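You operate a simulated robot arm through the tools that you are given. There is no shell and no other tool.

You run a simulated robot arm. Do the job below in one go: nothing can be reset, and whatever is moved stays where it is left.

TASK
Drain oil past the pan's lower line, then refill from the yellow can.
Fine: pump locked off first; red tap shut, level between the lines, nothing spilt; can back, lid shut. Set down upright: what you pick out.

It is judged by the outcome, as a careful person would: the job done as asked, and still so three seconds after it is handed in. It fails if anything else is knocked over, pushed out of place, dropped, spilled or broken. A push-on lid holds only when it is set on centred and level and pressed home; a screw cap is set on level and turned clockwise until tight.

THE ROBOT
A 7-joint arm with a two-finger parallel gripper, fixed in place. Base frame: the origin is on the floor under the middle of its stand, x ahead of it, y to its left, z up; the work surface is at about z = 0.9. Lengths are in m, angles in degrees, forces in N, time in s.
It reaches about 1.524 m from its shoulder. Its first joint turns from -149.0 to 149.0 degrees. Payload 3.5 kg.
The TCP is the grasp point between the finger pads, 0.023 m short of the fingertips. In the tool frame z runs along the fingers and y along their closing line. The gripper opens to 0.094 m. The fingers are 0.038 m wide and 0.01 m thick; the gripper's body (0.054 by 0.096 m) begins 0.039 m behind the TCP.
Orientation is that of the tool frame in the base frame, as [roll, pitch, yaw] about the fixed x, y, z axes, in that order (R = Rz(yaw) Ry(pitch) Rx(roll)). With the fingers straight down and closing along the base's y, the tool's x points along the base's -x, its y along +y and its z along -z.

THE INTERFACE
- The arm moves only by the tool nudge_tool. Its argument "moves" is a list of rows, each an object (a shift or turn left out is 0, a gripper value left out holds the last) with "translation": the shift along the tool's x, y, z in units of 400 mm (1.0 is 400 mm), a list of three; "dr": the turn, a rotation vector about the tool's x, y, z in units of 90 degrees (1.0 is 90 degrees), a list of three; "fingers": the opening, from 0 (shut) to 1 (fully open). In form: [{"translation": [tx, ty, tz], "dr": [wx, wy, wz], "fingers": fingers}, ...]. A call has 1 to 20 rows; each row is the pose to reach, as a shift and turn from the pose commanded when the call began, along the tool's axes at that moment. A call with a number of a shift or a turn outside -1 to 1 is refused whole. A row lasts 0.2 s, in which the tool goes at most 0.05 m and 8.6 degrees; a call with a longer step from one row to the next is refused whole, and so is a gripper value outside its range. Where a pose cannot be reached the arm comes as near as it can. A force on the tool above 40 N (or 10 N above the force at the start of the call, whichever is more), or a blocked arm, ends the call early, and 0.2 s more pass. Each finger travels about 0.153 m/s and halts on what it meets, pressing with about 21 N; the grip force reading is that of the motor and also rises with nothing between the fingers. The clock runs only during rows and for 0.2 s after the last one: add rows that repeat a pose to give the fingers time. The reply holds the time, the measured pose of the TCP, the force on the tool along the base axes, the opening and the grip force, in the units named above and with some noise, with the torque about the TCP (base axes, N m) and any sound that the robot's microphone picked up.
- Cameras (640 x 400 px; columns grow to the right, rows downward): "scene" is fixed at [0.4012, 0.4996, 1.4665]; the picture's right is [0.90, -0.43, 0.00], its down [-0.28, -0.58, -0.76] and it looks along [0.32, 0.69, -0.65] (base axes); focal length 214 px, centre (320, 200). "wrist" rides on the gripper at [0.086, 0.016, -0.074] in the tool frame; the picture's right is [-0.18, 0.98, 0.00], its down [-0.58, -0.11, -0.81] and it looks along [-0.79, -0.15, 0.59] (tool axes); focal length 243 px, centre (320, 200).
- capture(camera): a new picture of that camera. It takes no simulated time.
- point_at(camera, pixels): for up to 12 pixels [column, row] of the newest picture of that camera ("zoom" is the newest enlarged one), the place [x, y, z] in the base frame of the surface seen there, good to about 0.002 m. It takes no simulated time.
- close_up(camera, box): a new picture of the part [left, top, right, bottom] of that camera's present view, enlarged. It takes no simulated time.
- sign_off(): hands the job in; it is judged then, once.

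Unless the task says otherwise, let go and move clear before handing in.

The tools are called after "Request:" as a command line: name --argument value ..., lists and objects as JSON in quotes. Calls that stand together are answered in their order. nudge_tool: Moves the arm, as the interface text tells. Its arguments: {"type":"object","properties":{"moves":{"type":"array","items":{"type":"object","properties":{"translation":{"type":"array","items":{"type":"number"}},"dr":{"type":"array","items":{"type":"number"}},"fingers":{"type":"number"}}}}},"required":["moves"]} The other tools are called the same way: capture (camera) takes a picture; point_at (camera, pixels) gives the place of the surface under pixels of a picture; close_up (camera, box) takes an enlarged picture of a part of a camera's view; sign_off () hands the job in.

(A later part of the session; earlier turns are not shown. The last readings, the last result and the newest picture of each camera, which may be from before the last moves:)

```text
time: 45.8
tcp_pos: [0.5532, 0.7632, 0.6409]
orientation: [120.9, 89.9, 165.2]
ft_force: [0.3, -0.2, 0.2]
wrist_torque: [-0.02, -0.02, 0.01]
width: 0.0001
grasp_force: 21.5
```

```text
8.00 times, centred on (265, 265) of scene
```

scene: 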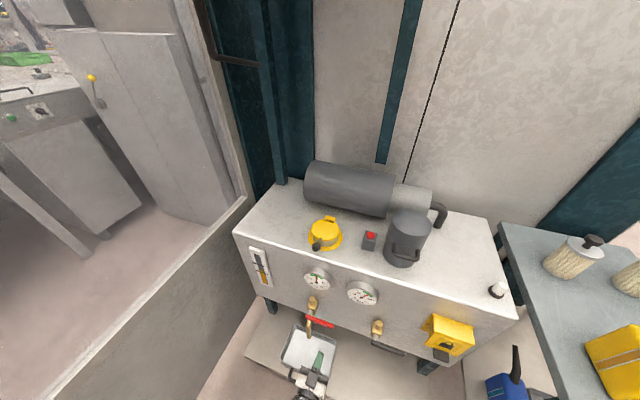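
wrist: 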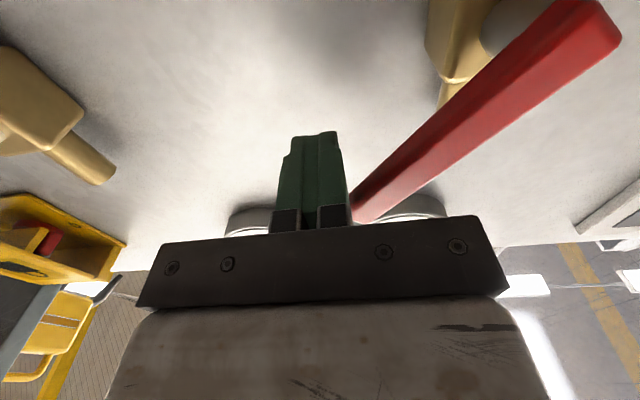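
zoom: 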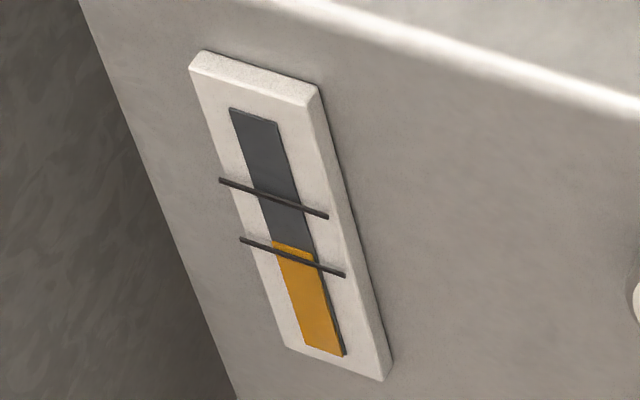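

The rise is slow, about 1 mm/s, so I have time to move my fingers over to the upper-left side of the lever, ready to shut it.

Request:
nudge_tool --moves '[{"translation": [0, 0, -0.06]}, {"translation": [0, 0, -0.12]}, {"translation": [0, 0, -0.18]}, {"translation": [-0.06, 0.05, -0.18]}, {"translation": [-0.1225, 0.1, -0.18]}, {"translation": [-0.1225, 0.121, -0.18]}, {"translation": [-0.1225, 0.121, -0.1]}, {"translation": [-0.1225, 0.121, 0.0]}, {"translation": [-0.1225, 0.121, 0.0]}]'

Request:
capture --camera "wrist"

Request:
close_up --camera "scene" --box '[260, 280, 370, 390]'

Request:
close_up --camera "scene" --box '[285, 318, 345, 358]'

```text
time: 47.8
tcp_pos: [0.52, 0.7981, 0.6906]
orientation: [127.9, 89.9, 172.3]
ft_force: [-0.8, 0.0, 0.0]
wrist_torque: [0.0, 0.01, -0.01]
width: 0.0002
grasp_force: 20.5
```

```text
taken
```

wrist: 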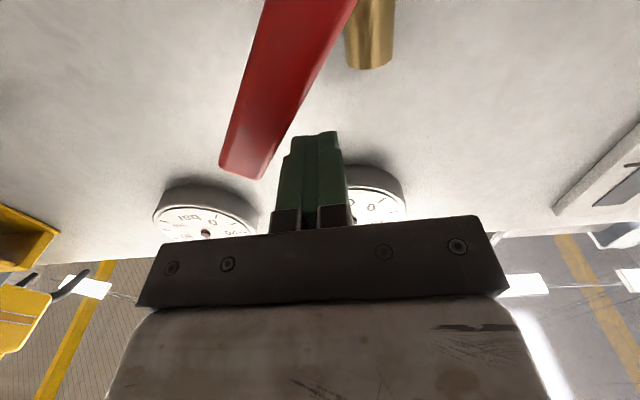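

```text
3.64 times, centred on (315, 335) of scene
```

zoom: 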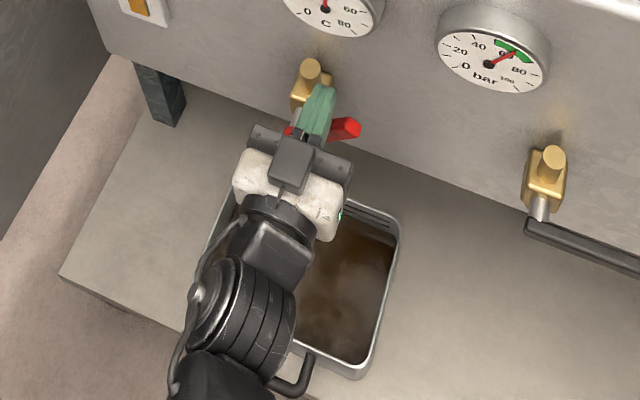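

```text
10.00 times, centred on (315, 338) of scene
```

zoom: 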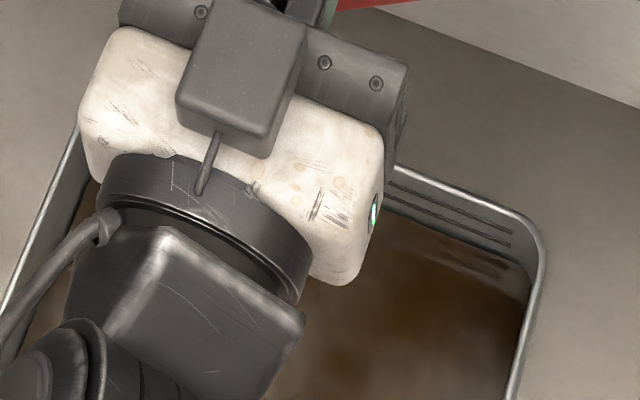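

The fingers are now above-left of the lever and the pan's right side with its lines is visible (zoom ~450,205). I'll measure the oil surface and then keep waiting.

Request:
close_up --camera "scene" --box '[315, 328, 345, 348]'

Request:
point_at --camera "zoom" --pixels '[[250, 200], [350, 250], [300, 300], [400, 320], [350, 200], [350, 140], [350, 165]]'

Request:
nudge_tool --moves '[{"translation": [0, 0, 0]}, {"translation": [0, 0, 0]}, {"translation": [0, 0, 0]}, {"translation": [0, 0, 0]}, {"translation": [0, 0, 0]}, {"translation": [0, 0, 0]}, {"translation": [0, 0, 0]}, {"translation": [0, 0, 0]}, {"translation": [0, 0, 0]}, {"translation": [0, 0, 0]}]'

Request:
close_up --camera "scene" --box '[315, 328, 345, 348]'

Request:
point_at --camera "zoom" --pixels '[[250, 200], [350, 250], [300, 300], [400, 320], [350, 200], [350, 140], [350, 165]]'

```text
16.00 times, centred on (330, 338) of scene
```

zoom: 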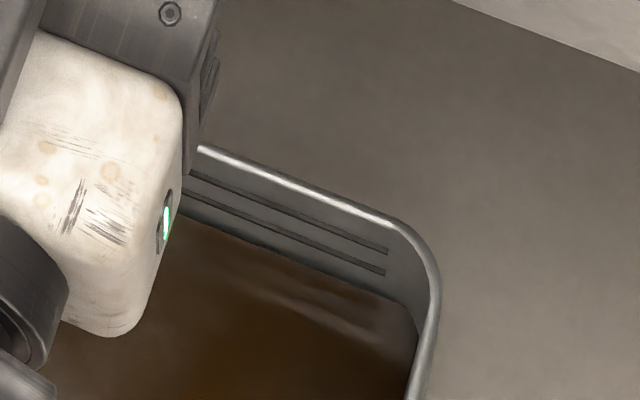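

```text
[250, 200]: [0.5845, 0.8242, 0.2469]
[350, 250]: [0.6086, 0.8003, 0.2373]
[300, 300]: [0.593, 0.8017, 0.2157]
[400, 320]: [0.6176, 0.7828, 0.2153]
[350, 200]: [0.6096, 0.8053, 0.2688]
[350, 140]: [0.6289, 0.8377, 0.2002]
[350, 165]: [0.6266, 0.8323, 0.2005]
```

```text
time: 50.0
tcp_pos: [0.5201, 0.7991, 0.6897]
orientation: [121.4, 89.9, 165.8]
ft_force: [-0.5, 0.0, 0.3]
wrist_torque: [0.01, 0.0, 0.02]
width: 0.0
grasp_force: 20.8
```

```text
16.00 times, centred on (330, 338) of scene
```

zoom: 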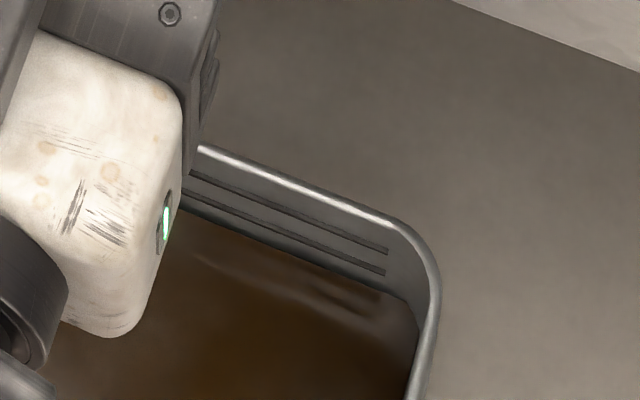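

```text
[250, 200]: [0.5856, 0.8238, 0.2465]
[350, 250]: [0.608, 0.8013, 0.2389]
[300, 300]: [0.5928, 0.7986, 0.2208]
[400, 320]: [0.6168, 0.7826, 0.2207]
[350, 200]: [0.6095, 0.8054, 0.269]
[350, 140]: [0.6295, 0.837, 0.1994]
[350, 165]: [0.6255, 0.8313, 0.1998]
```

The oil surface is now at ≈0.221, rising 2.3 mm/s, with the lower line at ≈0.233. I'll hold another ~4 s and recheck.

Request:
nudge_tool --moves '[{"translation": [0, 0, 0]}, {"translation": [0, 0, 0]}, {"translation": [0, 0, 0]}, {"translation": [0, 0, 0]}, {"translation": [0, 0, 0]}, {"translation": [0, 0, 0]}, {"translation": [0, 0, 0]}, {"translation": [0, 0, 0]}, {"translation": [0, 0, 0]}, {"translation": [0, 0, 0]}, {"translation": [0, 0, 0]}, {"translation": [0, 0, 0]}, {"translation": [0, 0, 0]}, {"translation": [0, 0, 0]}, {"translation": [0, 0, 0]}, {"translation": [0, 0, 0]}, {"translation": [0, 0, 0]}, {"translation": [0, 0, 0]}, {"translation": [0, 0, 0]}, {"translation": [0, 0, 0]}]'

Request:
close_up --camera "scene" --box '[315, 328, 345, 348]'

Request:
point_at --camera "zoom" --pixels '[[270, 220], [350, 257], [385, 272], [300, 207], [385, 250], [300, 300], [400, 320], [250, 270], [300, 230], [350, 280]]'

Request:
close_up --camera "scene" --box '[235, 240, 295, 290]'

```text
time: 54.2
tcp_pos: [0.5202, 0.7984, 0.6894]
orientation: [122.1, 89.8, 166.4]
ft_force: [0.0, -0.5, -0.2]
wrist_torque: [0.01, 0.0, -0.05]
width: 0.0
grasp_force: 21.2
```

```text
16.00 times, centred on (330, 338) of scene
```

zoom: 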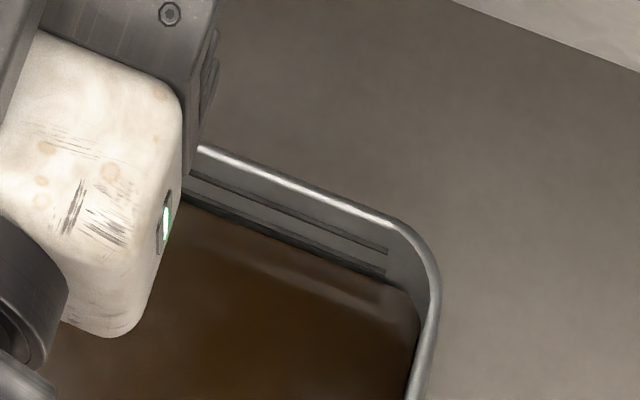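

```text
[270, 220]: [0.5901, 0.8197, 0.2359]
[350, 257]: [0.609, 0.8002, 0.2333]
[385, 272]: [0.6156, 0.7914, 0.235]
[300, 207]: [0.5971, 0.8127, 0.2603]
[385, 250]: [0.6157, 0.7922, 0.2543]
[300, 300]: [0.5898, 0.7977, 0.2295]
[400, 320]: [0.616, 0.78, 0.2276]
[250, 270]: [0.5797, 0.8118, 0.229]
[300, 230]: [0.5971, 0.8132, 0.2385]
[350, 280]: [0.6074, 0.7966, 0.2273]
```

```text
8.00 times, centred on (265, 265) of scene
```

zoom: 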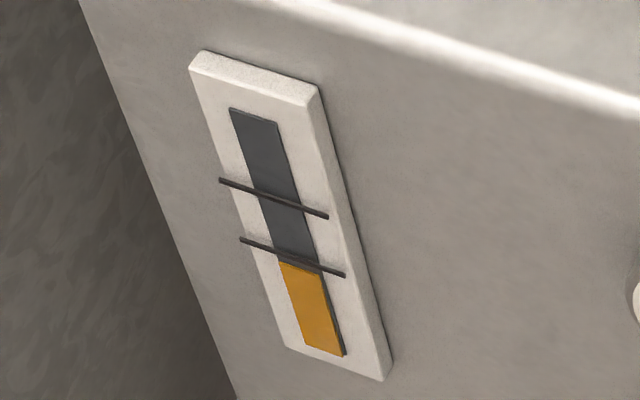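

The oil is at ≈0.228 with the lower line at ≈0.235 and the upper at ≈0.254. I'll wait another 4 s.

Request:
nudge_tool --moves '[{"translation": [0, 0, 0]}, {"translation": [0, 0, 0]}, {"translation": [0, 0, 0]}, {"translation": [0, 0, 0]}, {"translation": [0, 0, 0]}, {"translation": [0, 0, 0]}, {"translation": [0, 0, 0]}, {"translation": [0, 0, 0]}, {"translation": [0, 0, 0]}, {"translation": [0, 0, 0]}, {"translation": [0, 0, 0]}, {"translation": [0, 0, 0]}, {"translation": [0, 0, 0]}, {"translation": [0, 0, 0]}, {"translation": [0, 0, 0]}, {"translation": [0, 0, 0]}, {"translation": [0, 0, 0]}, {"translation": [0, 0, 0]}, {"translation": [0, 0, 0]}, {"translation": [0, 0, 0]}]'

Request:
close_up --camera "scene" --box '[315, 328, 345, 348]'

Request:
point_at --camera "zoom" --pixels '[[300, 300], [400, 320], [250, 270], [300, 260], [350, 300]]'

```text
time: 58.4
tcp_pos: [0.5204, 0.7973, 0.6907]
orientation: [121.4, 90.0, 165.8]
ft_force: [-0.3, -0.8, 1.4]
wrist_torque: [-0.02, 0.01, 0.01]
width: 0.0
grasp_force: 20.9
```

```text
16.00 times, centred on (330, 338) of scene
```

zoom: 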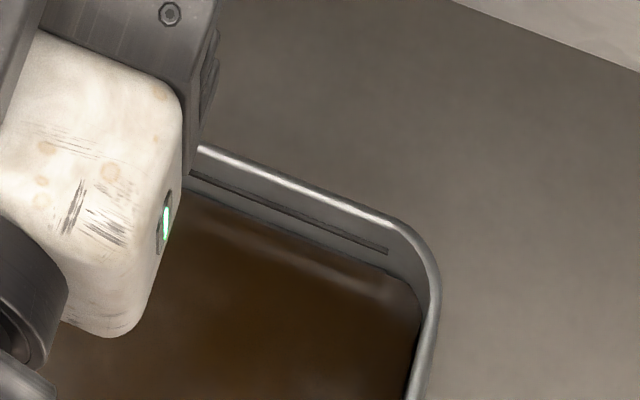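

```text
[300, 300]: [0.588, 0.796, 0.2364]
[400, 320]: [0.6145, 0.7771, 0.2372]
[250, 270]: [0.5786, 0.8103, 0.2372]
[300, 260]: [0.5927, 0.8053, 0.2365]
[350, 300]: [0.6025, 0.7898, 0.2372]
```

The oil is at ≈0.237, just past the lower line. I'll shut the tap now by sweeping the lever back down to horizontal.

Request:
nudge_tool --moves '[{"translation": [0.022, -0.018, 0]}, {"translation": [0.0505, -0.063, 0]}, {"translation": [0.0925, -0.1015, 0]}, {"translation": [0.1275, -0.12, 0]}, {"translation": [0.147, -0.127, 0]}, {"translation": [0.147, -0.127, 0]}]'

Request:
capture --camera "wrist"

Request:
close_up --camera "scene" --box '[270, 290, 370, 360]'

Request:
close_up --camera "scene" --box '[315, 328, 345, 348]'

Request:
point_at --camera "zoom" --pixels '[[400, 320], [350, 300], [380, 350]]'

```text
time: 59.8
tcp_pos: [0.556, 0.7609, 0.6305]
orientation: [113.5, 89.9, 157.8]
ft_force: [-1.0, -0.5, 0.8]
wrist_torque: [0.01, -0.04, 0.01]
width: 0.0001
grasp_force: 21.0
```

```text
taken
```

wrist: 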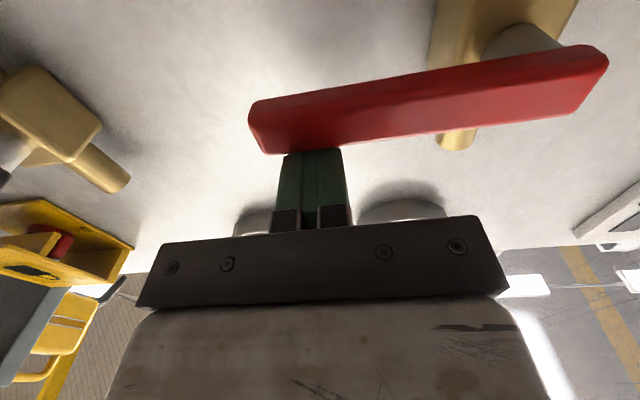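

```text
5.71 times, centred on (320, 325) of scene
```

zoom: 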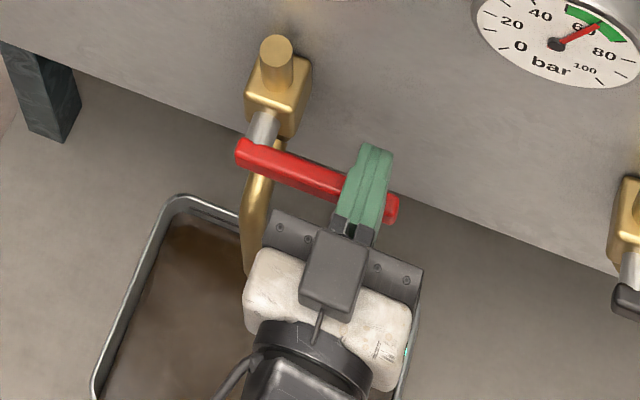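

```text
16.00 times, centred on (330, 338) of scene
```

zoom: 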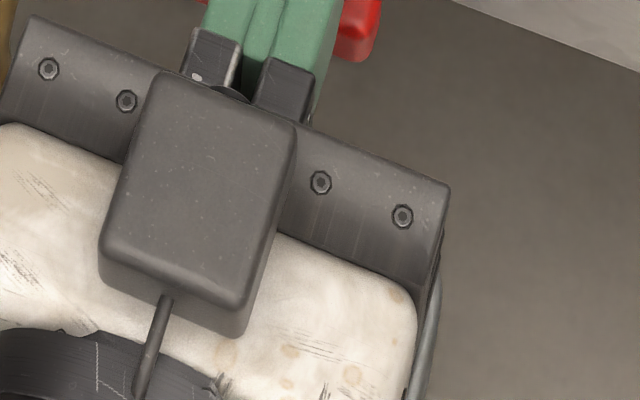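

```text
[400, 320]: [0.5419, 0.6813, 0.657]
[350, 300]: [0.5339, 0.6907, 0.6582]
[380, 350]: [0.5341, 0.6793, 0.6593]
```

The lever is back to about horizontal. I'll press a few millimetres further to be sure it is on its stop, watching the force.

Request:
nudge_tool --moves '[{"translation": [0.005, 0, 0]}, {"translation": [0.01, 0, 0]}, {"translation": [0.015, 0, 0]}, {"translation": [0.02, 0, 0]}]'

Request:
close_up --camera "scene" --box '[265, 318, 310, 348]'

Request:
point_at --camera "zoom" --pixels '[[380, 250], [350, 300], [300, 350], [400, 200]]'

```text
time: 60.7
tcp_pos: [0.5569, 0.7612, 0.6305]
orientation: [7.5, 89.5, 51.8]
ft_force: [-1.1, 0.3, 7.5]
wrist_torque: [-0.02, 0.0, 0.0]
width: 0.0
grasp_force: 21.0
stopped in row 4: the force on the tool passed its limit at 44 N (the readings are from after the stop); the commanded pose is now the measured one
```

```text
13.33 times, centred on (288, 333) of scene
```

zoom: 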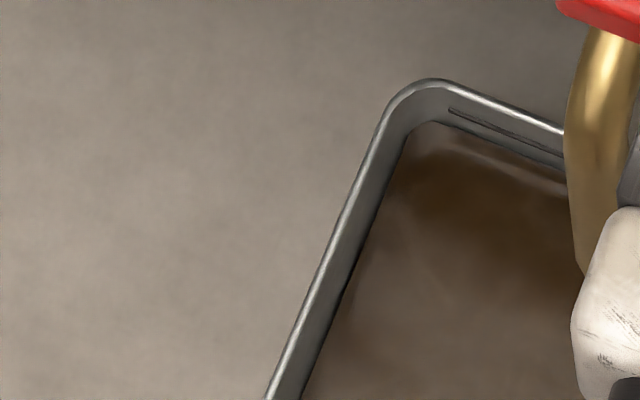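

```text
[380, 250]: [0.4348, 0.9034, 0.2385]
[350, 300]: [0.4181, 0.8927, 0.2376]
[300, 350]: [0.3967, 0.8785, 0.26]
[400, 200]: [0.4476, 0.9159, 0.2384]
```

The lever is hard on its stop (44 N) and the oil stands at ≈0.238, above the lower line (0.235) and below the upper (0.254). I'll back off and confirm no more flow.

Request:
nudge_tool --moves '[{"translation": [-0.04, 0, 0]}, {"translation": [-0.05, 0, -0.1]}, {"translation": [-0.05, 0, -0.2]}, {"translation": [-0.1, -0.08, -0.3]}, {"translation": [-0.15, -0.18, -0.4]}, {"translation": [-0.2, -0.28, -0.45]}, {"translation": [-0.25, -0.38, -0.5]}]'

Request:
capture --camera "scene"

Request:
close_up --camera "scene" --box '[285, 315, 345, 355]'

Request:
point_at --camera "zoom" --pixels '[[200, 250], [400, 350], [300, 350], [150, 350]]'

Request:
close_up --camera "scene" --box '[235, 240, 295, 290]'

```text
refused: row 4 steps farther than a row can; nothing moved
```

```text
taken
```

scene: 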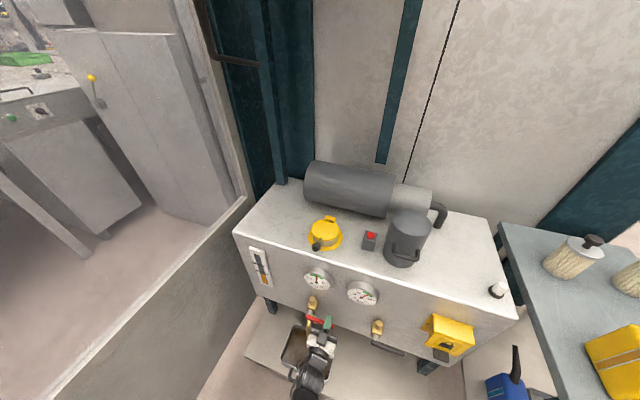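

```text
10.00 times, centred on (315, 335) of scene
```

zoom: 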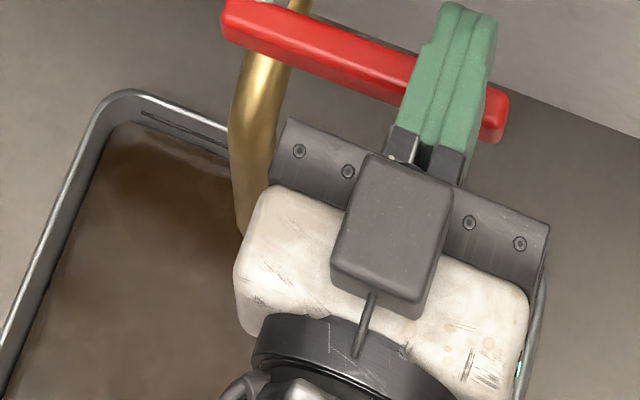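

```text
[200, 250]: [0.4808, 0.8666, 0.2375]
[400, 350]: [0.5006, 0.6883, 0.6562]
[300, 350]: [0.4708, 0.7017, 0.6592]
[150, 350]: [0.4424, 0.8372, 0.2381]
```

```text
8.00 times, centred on (265, 265) of scene
```

zoom: 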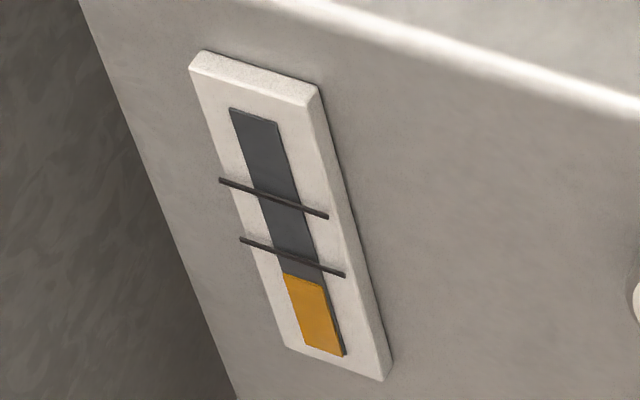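

That call was refused for a step over 50 mm, so nothing moved. I'll repeat the retreat in smaller steps.

Request:
nudge_tool --moves '[{"translation": [-0.04, 0, 0]}, {"translation": [-0.05, 0, -0.1]}, {"translation": [-0.05, 0, -0.2]}, {"translation": [-0.1, -0.05, -0.28]}, {"translation": [-0.15, -0.11, -0.36]}, {"translation": [-0.2, -0.19, -0.42]}, {"translation": [-0.25, -0.27, -0.48]}, {"translation": [-0.25, -0.37, -0.5]}]'

Request:
capture --camera "scene"

Request:
close_up --camera "scene" --box '[270, 305, 350, 360]'

Request:
point_at --camera "zoom" --pixels '[[200, 250], [400, 300], [300, 330], [250, 200]]'

```text
time: 62.5
tcp_pos: [0.4736, 0.5616, 0.7274]
orientation: [24.7, 89.9, 66.9]
ft_force: [0.2, -1.0, 0.3]
wrist_torque: [0.0, -0.05, 0.0]
width: 0.0
grasp_force: 20.9
out of reach, approached as far as the arm can: row 6, 7, 8
```

```text
taken
```

scene: 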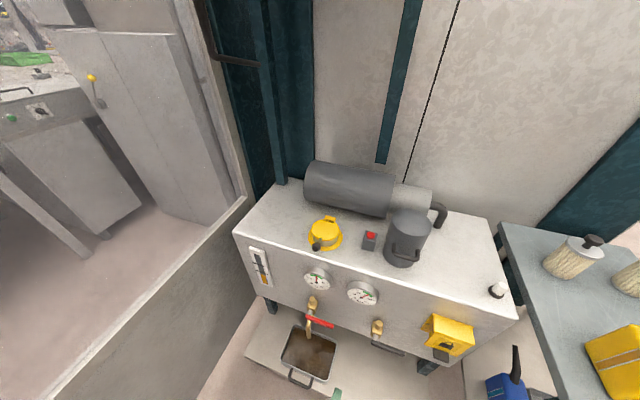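

```text
7.27 times, centred on (310, 332) of scene
```

zoom: 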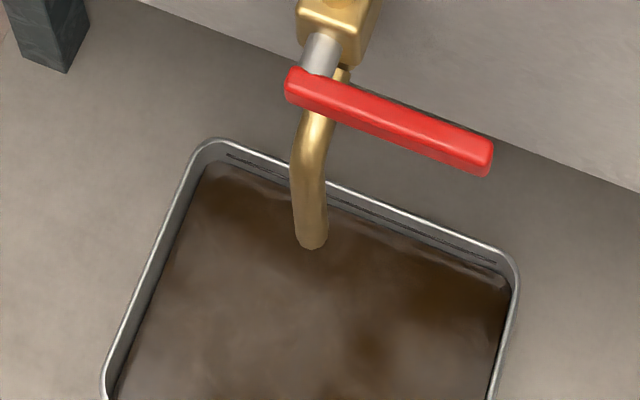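

```text
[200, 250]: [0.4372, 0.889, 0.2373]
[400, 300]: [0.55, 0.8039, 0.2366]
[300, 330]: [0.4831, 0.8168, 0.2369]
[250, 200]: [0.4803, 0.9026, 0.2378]
```

The flow has stopped with the oil at ≈0.237. I'll zoom hard on the pan wall to see how much margin there is over the lower line.

Request:
close_up --camera "scene" --box '[318, 328, 342, 344]'

Request:
point_at --camera "zoom" --pixels '[[200, 120], [300, 170], [400, 215], [300, 190], [300, 200], [300, 215], [300, 230], [400, 240], [400, 255], [400, 270]]'

```text
16.00 times, centred on (330, 336) of scene
```

zoom: 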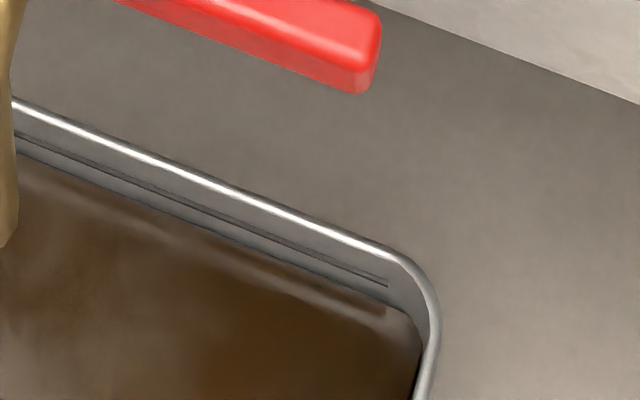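

```text
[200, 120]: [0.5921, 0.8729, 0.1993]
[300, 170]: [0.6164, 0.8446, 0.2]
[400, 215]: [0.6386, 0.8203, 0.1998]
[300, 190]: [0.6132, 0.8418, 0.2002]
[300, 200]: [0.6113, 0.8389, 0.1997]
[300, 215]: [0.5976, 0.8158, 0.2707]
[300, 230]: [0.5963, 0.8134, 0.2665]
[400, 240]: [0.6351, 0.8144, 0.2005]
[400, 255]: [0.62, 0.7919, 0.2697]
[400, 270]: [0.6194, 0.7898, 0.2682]
```

The lower line (z≈0.234) is under the oil by a few millimetres and the upper line stays clear, so the draining is done. Next I'll examine the filler lid and the cans.

Request:
close_up --camera "scene" --box '[300, 205, 356, 265]'

Request:
point_at --camera "zoom" --pixels '[[290, 140], [240, 150], [350, 150], [300, 80], [290, 190], [240, 220], [250, 270], [330, 60], [345, 90], [210, 200], [380, 220], [290, 230]]'

Request:
close_up --camera "scene" --box '[540, 290, 640, 400]'

Request:
point_at --camera "zoom" --pixels '[[200, 200], [300, 130], [400, 300], [450, 150], [300, 250], [500, 350], [350, 100], [420, 80]]'

```text
6.67 times, centred on (328, 235) of scene
```

zoom: 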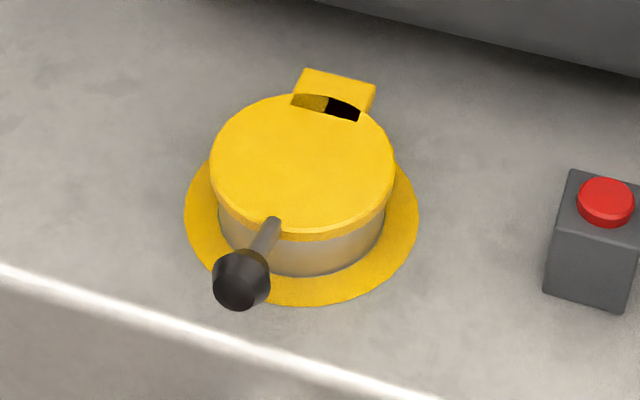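

```text
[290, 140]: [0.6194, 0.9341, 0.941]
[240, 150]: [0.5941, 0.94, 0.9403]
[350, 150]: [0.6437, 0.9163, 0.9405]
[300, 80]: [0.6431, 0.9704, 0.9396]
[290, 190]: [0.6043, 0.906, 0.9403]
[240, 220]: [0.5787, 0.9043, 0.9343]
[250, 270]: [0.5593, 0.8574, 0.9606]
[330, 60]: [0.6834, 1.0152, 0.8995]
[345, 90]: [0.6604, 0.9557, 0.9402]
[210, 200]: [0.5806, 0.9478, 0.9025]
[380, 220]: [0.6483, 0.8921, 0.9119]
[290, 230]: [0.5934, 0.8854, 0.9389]
```

```text
3.64 times, centred on (590, 345) of scene
```

zoom: 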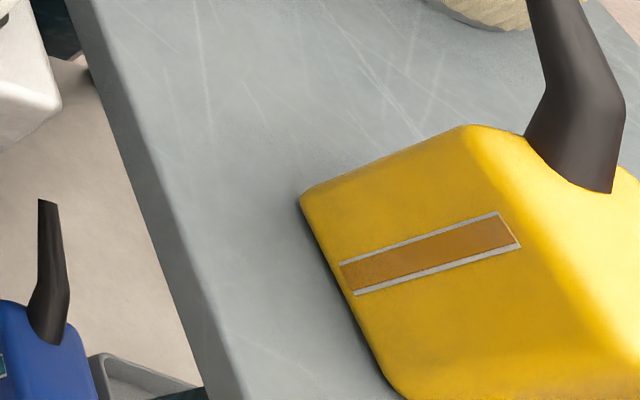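

```text
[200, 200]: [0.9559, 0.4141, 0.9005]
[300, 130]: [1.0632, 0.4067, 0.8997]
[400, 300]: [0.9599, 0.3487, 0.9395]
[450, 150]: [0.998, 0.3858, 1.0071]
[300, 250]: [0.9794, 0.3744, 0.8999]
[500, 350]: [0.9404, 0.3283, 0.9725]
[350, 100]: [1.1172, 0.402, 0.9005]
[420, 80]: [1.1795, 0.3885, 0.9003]
```

The lid is a hinged flap: top at z≈0.940, ball handle at about u=−0.211, m≈1.005, z≈0.95, hinge at m≈1.14. I'll rise up and re-tilt to 45° in front of the ball with the fingers opening.

Request:
nudge_tool --moves '[{"translation": [-0.08, 0.04, 0.0], "dr": [0, 0.05, 0], "fingers": 0.5}, {"translation": [-0.17, 0.08, 0.02], "dr": [0, 0.1, 0], "fingers": 0.5}, {"translation": [-0.26, 0.12, 0.04], "dr": [0, 0.16, 0], "fingers": 0.5}, {"translation": [-0.35, 0.16, 0.06], "dr": [0, 0.22, 0], "fingers": 0.5}, {"translation": [-0.44, 0.2, 0.08], "dr": [0, 0.28, 0], "fingers": 0.5}, {"translation": [-0.53, 0.24, 0.1], "dr": [0, 0.34, 0], "fingers": 0.5}, {"translation": [-0.62, 0.28, 0.12], "dr": [0, 0.4, 0], "fingers": 0.5}, {"translation": [-0.71, 0.325, 0.15], "dr": [0, 0.45, 0], "fingers": 0.5}, {"translation": [-0.78, 0.3725, 0.175], "dr": [0, 0.5, 0], "fingers": 0.5}, {"translation": [-0.78, 0.3725, 0.175], "dr": [0, 0.5, 0], "fingers": 0.5}]'

Request:
capture --camera "wrist"

Request:
capture --camera "scene"

```text
time: 64.7
tcp_pos: [0.4194, 0.714, 1.0389]
orientation: [179.9, 45.4, -135.8]
ft_force: [0.4, -0.7, -0.2]
wrist_torque: [0.0, 0.02, 0.0]
width: 0.0471
grasp_force: 0.1
```

```text
taken
```

wrist: 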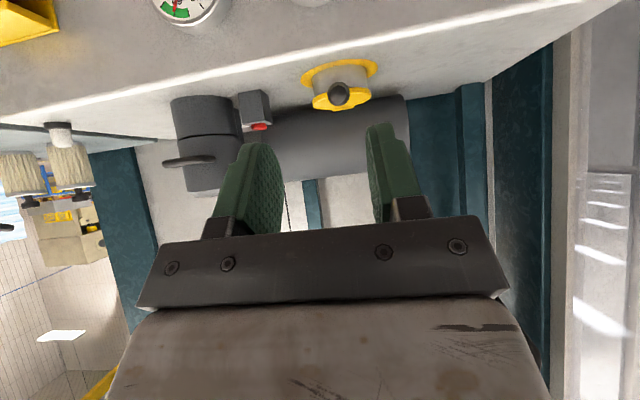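

```text
taken
```

scene: 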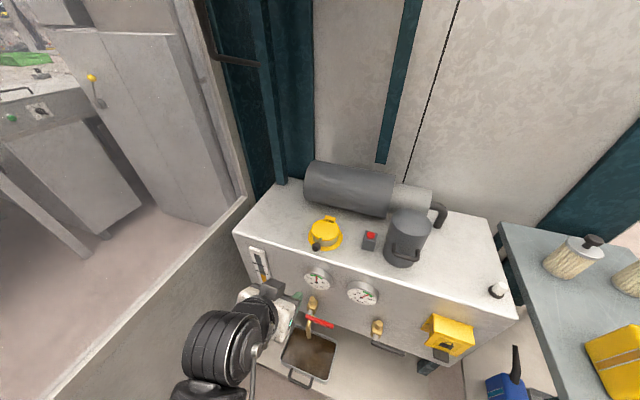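

The ball handle is visible in the wrist view at (~338,94). I'll zoom there to fix its centre.

Request:
close_up --camera "wrist" --box '[290, 50, 390, 125]'

Request:
point_at --camera "zoom" --pixels '[[308, 240], [250, 240], [366, 240], [308, 190], [308, 290], [180, 310], [450, 310], [308, 350], [250, 340], [380, 330], [450, 150], [300, 120]]'

```text
5.33 times, centred on (340, 88) of wrist
```

zoom: 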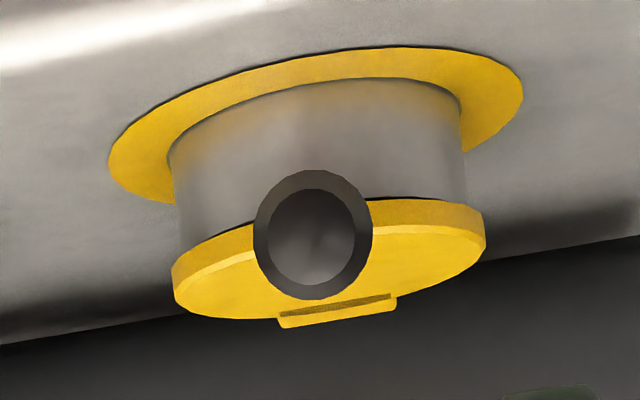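

```text
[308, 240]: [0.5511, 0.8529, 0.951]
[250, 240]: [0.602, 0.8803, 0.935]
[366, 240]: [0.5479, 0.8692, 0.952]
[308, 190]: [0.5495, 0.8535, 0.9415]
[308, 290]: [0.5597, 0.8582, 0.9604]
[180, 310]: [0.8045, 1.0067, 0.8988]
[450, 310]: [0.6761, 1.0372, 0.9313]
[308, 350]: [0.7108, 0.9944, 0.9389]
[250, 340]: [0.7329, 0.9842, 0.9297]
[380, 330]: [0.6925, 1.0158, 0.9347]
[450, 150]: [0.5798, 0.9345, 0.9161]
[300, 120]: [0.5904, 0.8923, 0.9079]
```

The knob centre is at about [0.558, 0.860, 0.951], radius ~14 mm. I'll approach along the tool axis with the fingers either side of it.

Request:
nudge_tool --moves '[{"translation": [-0.066, 0.007, 0.096], "fingers": 0.55}, {"translation": [-0.131, 0.013, 0.192], "fingers": 0.55}, {"translation": [-0.197, 0.02, 0.288], "fingers": 0.55}, {"translation": [-0.197, 0.02, 0.363], "fingers": 0.55}, {"translation": [-0.197, 0.02, 0.438], "fingers": 0.55}, {"translation": [-0.197, 0.02, 0.48], "fingers": 0.55}, {"translation": [-0.197, 0.02, 0.513], "fingers": 0.55}, {"translation": [-0.197, 0.02, 0.513], "fingers": 0.55}]'

Request:
capture --camera "wrist"

Request:
close_up --camera "scene" --box '[270, 200, 370, 280]'

```text
time: 66.5
tcp_pos: [0.5582, 0.8613, 0.9517]
orientation: [179.9, 45.5, -135.7]
ft_force: [0.3, 0.2, 0.2]
wrist_torque: [0.01, -0.02, 0.04]
width: 0.0519
grasp_force: 0.1
```

```text
taken
```

wrist: 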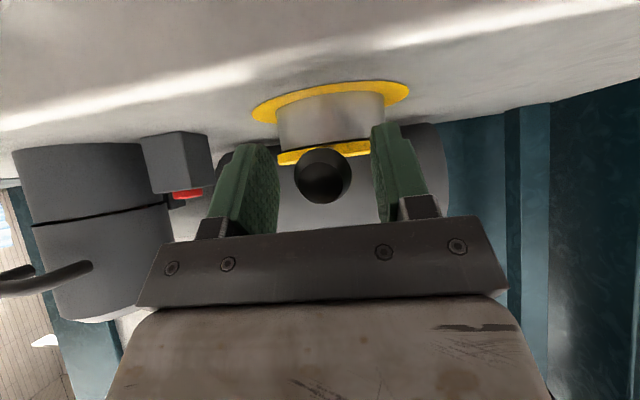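

```text
5.00 times, centred on (320, 240) of scene
```

zoom: 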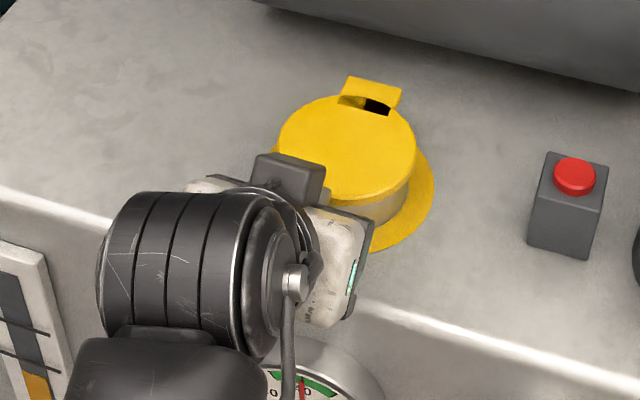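

The knob is centred between the pads. Before lifting I'll measure the motor cylinder behind the lid to know how far the lid and hand can swing.

Request:
point_at --camera "scene" --pixels '[[310, 170], [308, 190], [320, 165], [320, 180], [320, 195], [330, 200], [340, 205], [330, 170], [340, 190], [350, 205]]'

Request:
point_at --camera "wrist" --pixels '[[410, 130], [440, 160], [430, 200], [230, 160], [300, 205], [350, 210], [330, 150], [290, 155]]'

```text
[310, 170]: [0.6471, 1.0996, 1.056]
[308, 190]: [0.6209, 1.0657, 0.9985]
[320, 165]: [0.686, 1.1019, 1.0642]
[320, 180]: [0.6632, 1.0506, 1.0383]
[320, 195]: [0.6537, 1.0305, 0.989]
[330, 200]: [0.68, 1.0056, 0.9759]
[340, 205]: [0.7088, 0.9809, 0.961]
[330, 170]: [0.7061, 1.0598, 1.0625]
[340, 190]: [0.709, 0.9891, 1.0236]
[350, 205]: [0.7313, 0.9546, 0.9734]
```

```text
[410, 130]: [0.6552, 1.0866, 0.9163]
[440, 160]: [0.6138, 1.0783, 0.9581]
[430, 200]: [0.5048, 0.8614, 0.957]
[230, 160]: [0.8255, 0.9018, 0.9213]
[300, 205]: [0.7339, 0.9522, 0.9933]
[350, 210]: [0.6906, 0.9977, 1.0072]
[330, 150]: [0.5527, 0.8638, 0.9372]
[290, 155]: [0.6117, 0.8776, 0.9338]
```

The cylinder's front is at m≈1.19 with top z≈1.065, so the lid can swing to about 100° safely. I'll grip the knob and lift it along its arc to ~40° first.

Request:
nudge_tool --moves '[{"translation": [0, 0, 0], "fingers": 0.35}, {"translation": [0, 0, 0], "fingers": 0.2}, {"translation": [0, 0, 0], "fingers": 0.2}, {"translation": [-0.03, 0, -0.018], "fingers": 0.2}, {"translation": [-0.064, 0, -0.038], "fingers": 0.2}, {"translation": [-0.1206, 0, -0.059], "fingers": 0.2}, {"translation": [-0.1805, 0, -0.069], "fingers": 0.2}, {"translation": [-0.1805, 0, -0.069], "fingers": 0.2}]'

Request:
capture --camera "wrist"

Request:
close_up --camera "scene" --box '[270, 180, 370, 260]'

```text
time: 68.3
tcp_pos: [0.579, 0.883, 1.0232]
orientation: [179.8, 45.8, -135.9]
ft_force: [-18.3, 14.1, 9.1]
wrist_torque: [0.63, -0.49, -0.11]
width: 0.0269
grasp_force: 45.1
```

```text
taken
```

wrist: 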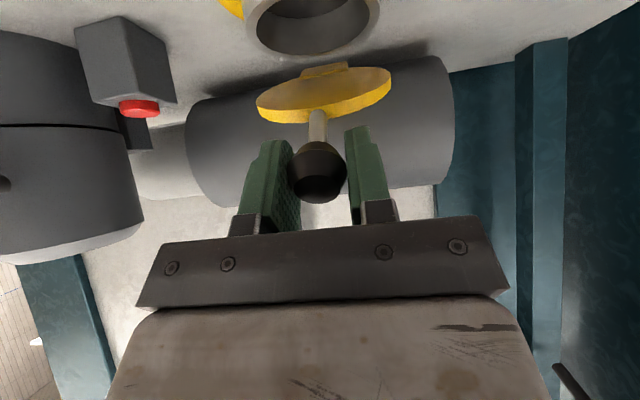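

```text
5.00 times, centred on (320, 220) of scene
```

zoom: 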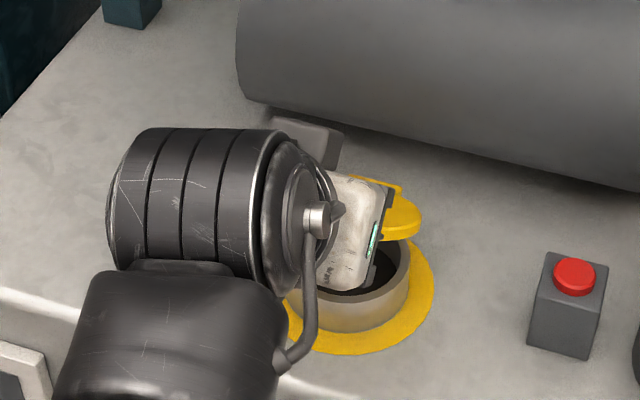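

The lid is up ~40° and the neck opening is visible (wrist ~312,25). A 23 N sideways load shows my grip is a few millimetres off, so I'll shift 3 mm and continue the arc to ~95°.

Request:
nudge_tool --moves '[{"translation": [0, 0.008, 0], "fingers": 0.2}, {"translation": [-0.0605, 0.01, 0.0], "fingers": 0.2}, {"translation": [-0.1195, 0.01, 0.011], "fingers": 0.2}, {"translation": [-0.1765, 0.01, 0.032], "fingers": 0.2}, {"translation": [-0.228, 0.01, 0.063], "fingers": 0.2}, {"translation": [-0.274, 0.01, 0.102], "fingers": 0.2}, {"translation": [-0.293, 0.01, 0.125], "fingers": 0.2}, {"translation": [-0.293, 0.01, 0.125], "fingers": 0.2}]'

Request:
capture --camera "wrist"

Request:
close_up --camera "scene" --box '[270, 160, 370, 260]'

```text
time: 70.1
tcp_pos: [0.661, 0.965, 1.0721]
orientation: [179.9, 45.8, -135.9]
ft_force: [-3.3, -7.3, 21.9]
wrist_torque: [-0.66, 0.8, 0.03]
width: 0.0269
grasp_force: 45.2
```

```text
taken
```

wrist: 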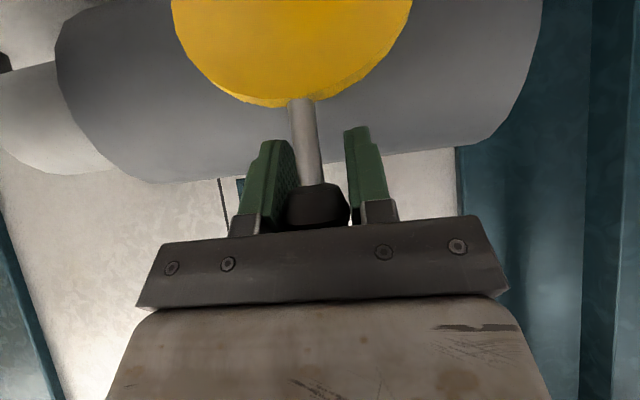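

```text
4.00 times, centred on (320, 210) of scene
```

zoom: 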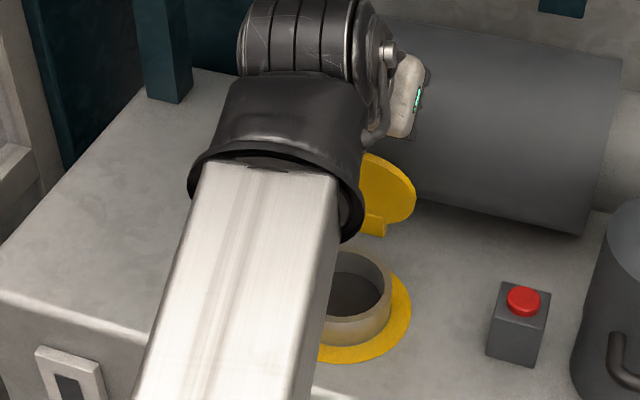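

The lid is about upright (scene zoom ~390,195). I'll measure its angle before letting go.

Request:
point_at --camera "zoom" --pixels '[[375, 175], [390, 190], [400, 210], [385, 210], [375, 230], [370, 205], [345, 290], [350, 265]]'

Request:
point_at --camera "wrist" --pixels '[[290, 30], [290, 70], [350, 50], [240, 40], [305, 130], [310, 160], [315, 195]]'

```text
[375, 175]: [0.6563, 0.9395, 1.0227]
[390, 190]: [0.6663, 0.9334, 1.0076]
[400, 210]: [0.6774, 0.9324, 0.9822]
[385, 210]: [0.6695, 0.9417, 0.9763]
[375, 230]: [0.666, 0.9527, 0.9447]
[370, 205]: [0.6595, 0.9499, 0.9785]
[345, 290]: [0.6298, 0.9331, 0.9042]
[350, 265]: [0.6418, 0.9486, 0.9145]
```

```text
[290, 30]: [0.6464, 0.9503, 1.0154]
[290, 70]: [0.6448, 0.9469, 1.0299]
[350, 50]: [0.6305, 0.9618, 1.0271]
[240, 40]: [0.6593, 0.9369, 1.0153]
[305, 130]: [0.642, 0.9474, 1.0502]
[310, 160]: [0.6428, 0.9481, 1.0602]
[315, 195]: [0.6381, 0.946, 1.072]
```

The lid stands at ~78°, and the knob has slid toward the palm, so the hinge may be near its limit. I'll ease the load off, open the fingers and see whether the lid stays.

Request:
nudge_tool --moves '[{"translation": [0.02, 0, -0.03], "fingers": 0.25}, {"translation": [0.02, 0, -0.03], "fingers": 0.45}, {"translation": [0.02, 0, -0.03], "fingers": 0.5}]'

Request:
capture --camera "wrist"

Request:
point_at --camera "wrist" --pixels '[[290, 30], [290, 70], [350, 50], [240, 40], [305, 130], [310, 160], [315, 195]]'

Request:
close_up --camera "scene" --box '[270, 160, 370, 260]'

```text
time: 70.9
tcp_pos: [0.6517, 0.9565, 1.0734]
orientation: [179.9, 45.5, -135.9]
ft_force: [0.0, 0.1, -0.4]
wrist_torque: [-0.01, -0.01, -0.01]
width: 0.0467
grasp_force: 0.1
```

```text
taken
```

wrist: 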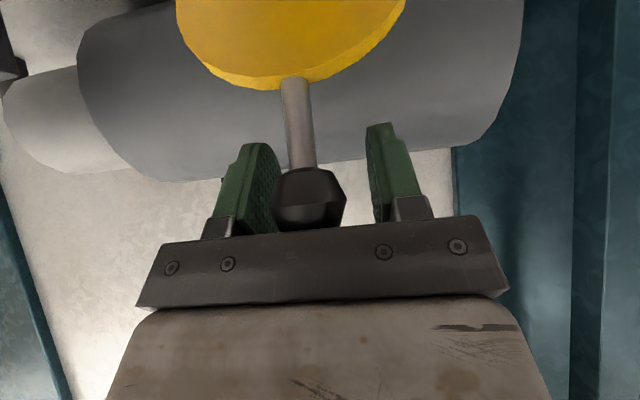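

```text
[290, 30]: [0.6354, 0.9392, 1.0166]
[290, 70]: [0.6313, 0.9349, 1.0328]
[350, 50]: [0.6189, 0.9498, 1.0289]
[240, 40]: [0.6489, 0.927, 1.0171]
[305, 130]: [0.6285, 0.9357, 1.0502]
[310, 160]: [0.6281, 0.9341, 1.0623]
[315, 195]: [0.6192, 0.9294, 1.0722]
```

```text
4.00 times, centred on (320, 210) of scene
```

zoom: 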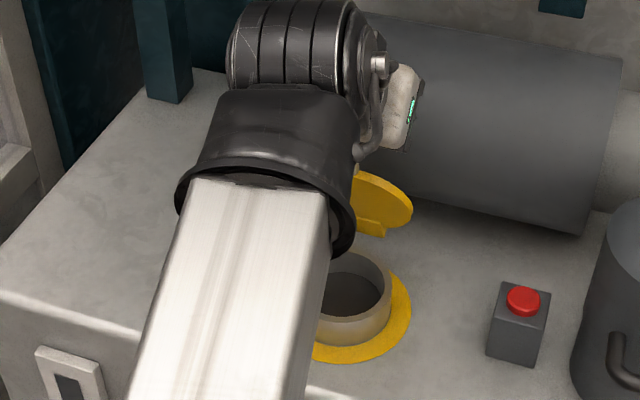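

The force is zero and the lid stands at about 70°. I'll wait half a second to see if it drifts.

Request:
nudge_tool --moves '[{"translation": [0, 0, 0]}, {"translation": [0, 0, 0]}]'

Request:
capture --camera "wrist"

Request:
point_at --camera "wrist" --pixels '[[290, 30], [290, 70], [350, 50], [240, 40], [305, 130], [310, 160], [315, 195]]'

```text
time: 71.5
tcp_pos: [0.6514, 0.9559, 1.0732]
orientation: [179.8, 45.5, -135.8]
ft_force: [0.3, 0.7, -0.8]
wrist_torque: [0.0, 0.01, 0.0]
width: 0.0472
grasp_force: 0.0
```

```text
taken
```

wrist: 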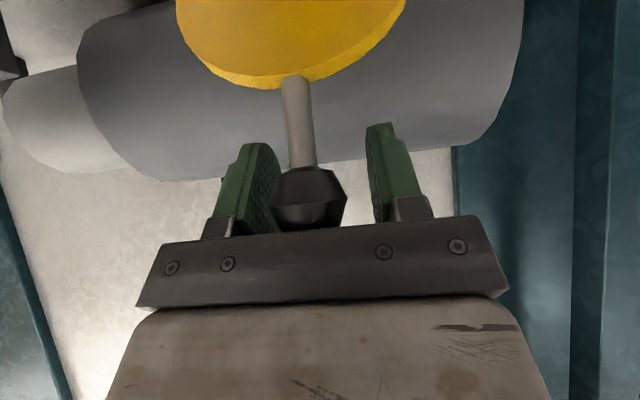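

```text
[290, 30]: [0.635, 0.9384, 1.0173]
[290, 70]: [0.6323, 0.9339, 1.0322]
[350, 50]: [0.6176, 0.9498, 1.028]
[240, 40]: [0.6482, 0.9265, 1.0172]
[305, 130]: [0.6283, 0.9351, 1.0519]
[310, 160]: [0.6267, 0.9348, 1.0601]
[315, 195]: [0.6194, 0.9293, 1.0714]
```

The lid holds by friction at ~70°. I'll withdraw the hand, close the fingers and come back in front of the lid to push it further open.

Request:
nudge_tool --moves '[{"translation": [0, 0, -0.11], "fingers": 0.5}, {"translation": [0, 0, -0.225], "fingers": 0.5}, {"translation": [0.06, 0, -0.275], "fingers": 0.3}, {"translation": [0.12, 0, -0.325], "fingers": 0}, {"translation": [0.165, 0, -0.28], "fingers": 0}, {"translation": [0.209, 0, -0.238], "fingers": 0}, {"translation": [0.236, 0, -0.194], "fingers": 0}, {"translation": [0.263, 0, -0.15], "fingers": 0}, {"translation": [0.248, 0, -0.104], "fingers": 0}, {"translation": [0.232, 0, -0.0575], "fingers": 0}]'

Request:
capture --camera "wrist"

Request:
close_up --camera "scene" --box '[270, 160, 370, 260]'

```text
time: 73.7
tcp_pos: [0.5934, 0.9005, 1.0232]
orientation: [179.8, 45.4, -135.8]
ft_force: [0.1, -0.1, -0.1]
wrist_torque: [0.0, -0.06, 0.0]
width: 0.0
grasp_force: 20.9
```

```text
taken
```

wrist: 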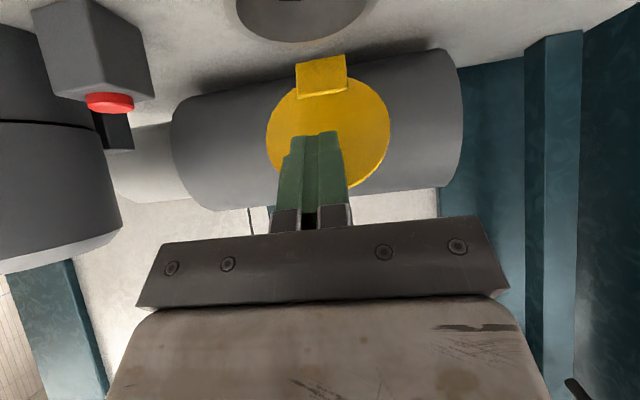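

```text
4.00 times, centred on (320, 210) of scene
```

zoom: 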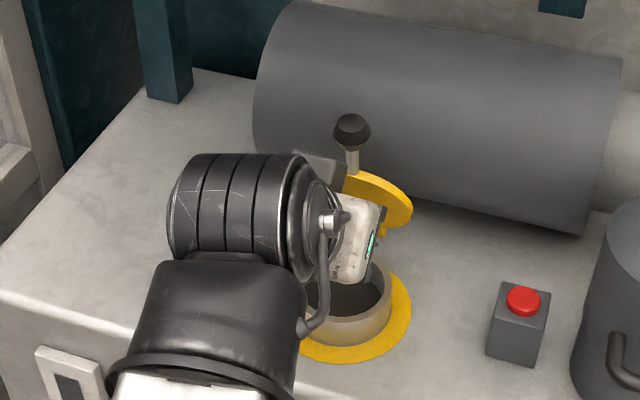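

The lid stands open with the knob up (scene zoom ~352,130) and the fingers are in front of it. I'll push it back gently.

Request:
nudge_tool --moves '[{"translation": [-0.035, 0, 0.036]}, {"translation": [-0.06, 0, 0.061]}, {"translation": [-0.085, 0, 0.086]}, {"translation": [-0.105, 0, 0.107]}, {"translation": [-0.123, 0, 0.125]}]'

Request:
close_up --camera "scene" --box '[270, 160, 370, 260]'

Request:
point_at --camera "zoom" --pixels '[[352, 130], [360, 165], [395, 200], [385, 210], [375, 230]]'

```text
time: 74.9
tcp_pos: [0.644, 0.9494, 1.0238]
orientation: [179.9, 45.5, -135.7]
ft_force: [0.0, -0.4, 0.5]
wrist_torque: [0.02, 0.0, 0.0]
width: 0.0
grasp_force: 21.0
```

```text
4.00 times, centred on (320, 210) of scene
```

zoom: 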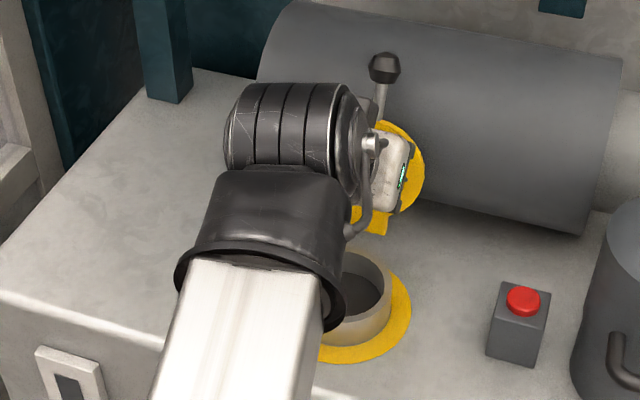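

```text
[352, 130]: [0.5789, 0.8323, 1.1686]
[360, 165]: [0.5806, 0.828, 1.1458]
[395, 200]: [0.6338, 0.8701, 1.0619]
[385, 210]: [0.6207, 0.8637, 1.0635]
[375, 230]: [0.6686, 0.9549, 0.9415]
```

The lid moved freely. I'll read the knob position to get its angle.

Request:
point_at --camera "zoom" --pixels '[[385, 60], [385, 75], [380, 100], [415, 150], [405, 210], [395, 225]]'

```text
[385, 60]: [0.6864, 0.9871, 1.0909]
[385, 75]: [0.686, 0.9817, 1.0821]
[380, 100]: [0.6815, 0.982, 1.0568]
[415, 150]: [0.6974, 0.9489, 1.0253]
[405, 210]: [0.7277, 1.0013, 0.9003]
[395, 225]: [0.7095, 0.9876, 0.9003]
```

The lid is about 14° past vertical and held. I'll back the hand away and swing right to look at the cans on the bench.

Request:
nudge_tool --moves '[{"translation": [0.03, 0, -0.1]}, {"translation": [0.06, 0, -0.2]}, {"translation": [0.09, 0, -0.3]}, {"translation": [0.115, 0, -0.4]}, {"translation": [0.139, 0, -0.4835]}, {"translation": [0.139, -0.1, -0.5]}, {"translation": [0.139, -0.2, -0.52]}, {"translation": [0.139, -0.3, -0.54]}, {"translation": [0.139, -0.4, -0.56]}, {"translation": [0.139, -0.5, -0.58]}, {"translation": [0.139, -0.6, -0.6]}, {"translation": [0.139, -0.7, -0.62]}]'

Request:
capture --camera "wrist"

Request:
capture --camera "scene"

```text
time: 77.5
tcp_pos: [0.6833, 0.598, 1.1576]
orientation: [179.9, 45.5, -135.8]
ft_force: [-0.2, 0.0, 0.2]
wrist_torque: [0.03, 0.02, 0.0]
width: 0.0
grasp_force: 21.3
```

```text
taken
```

wrist: 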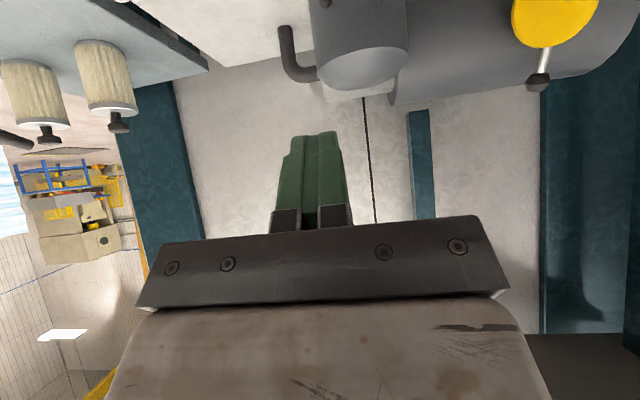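

```text
taken
```

scene: 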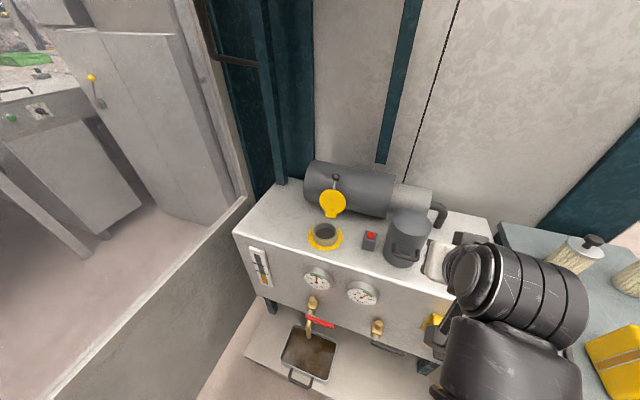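

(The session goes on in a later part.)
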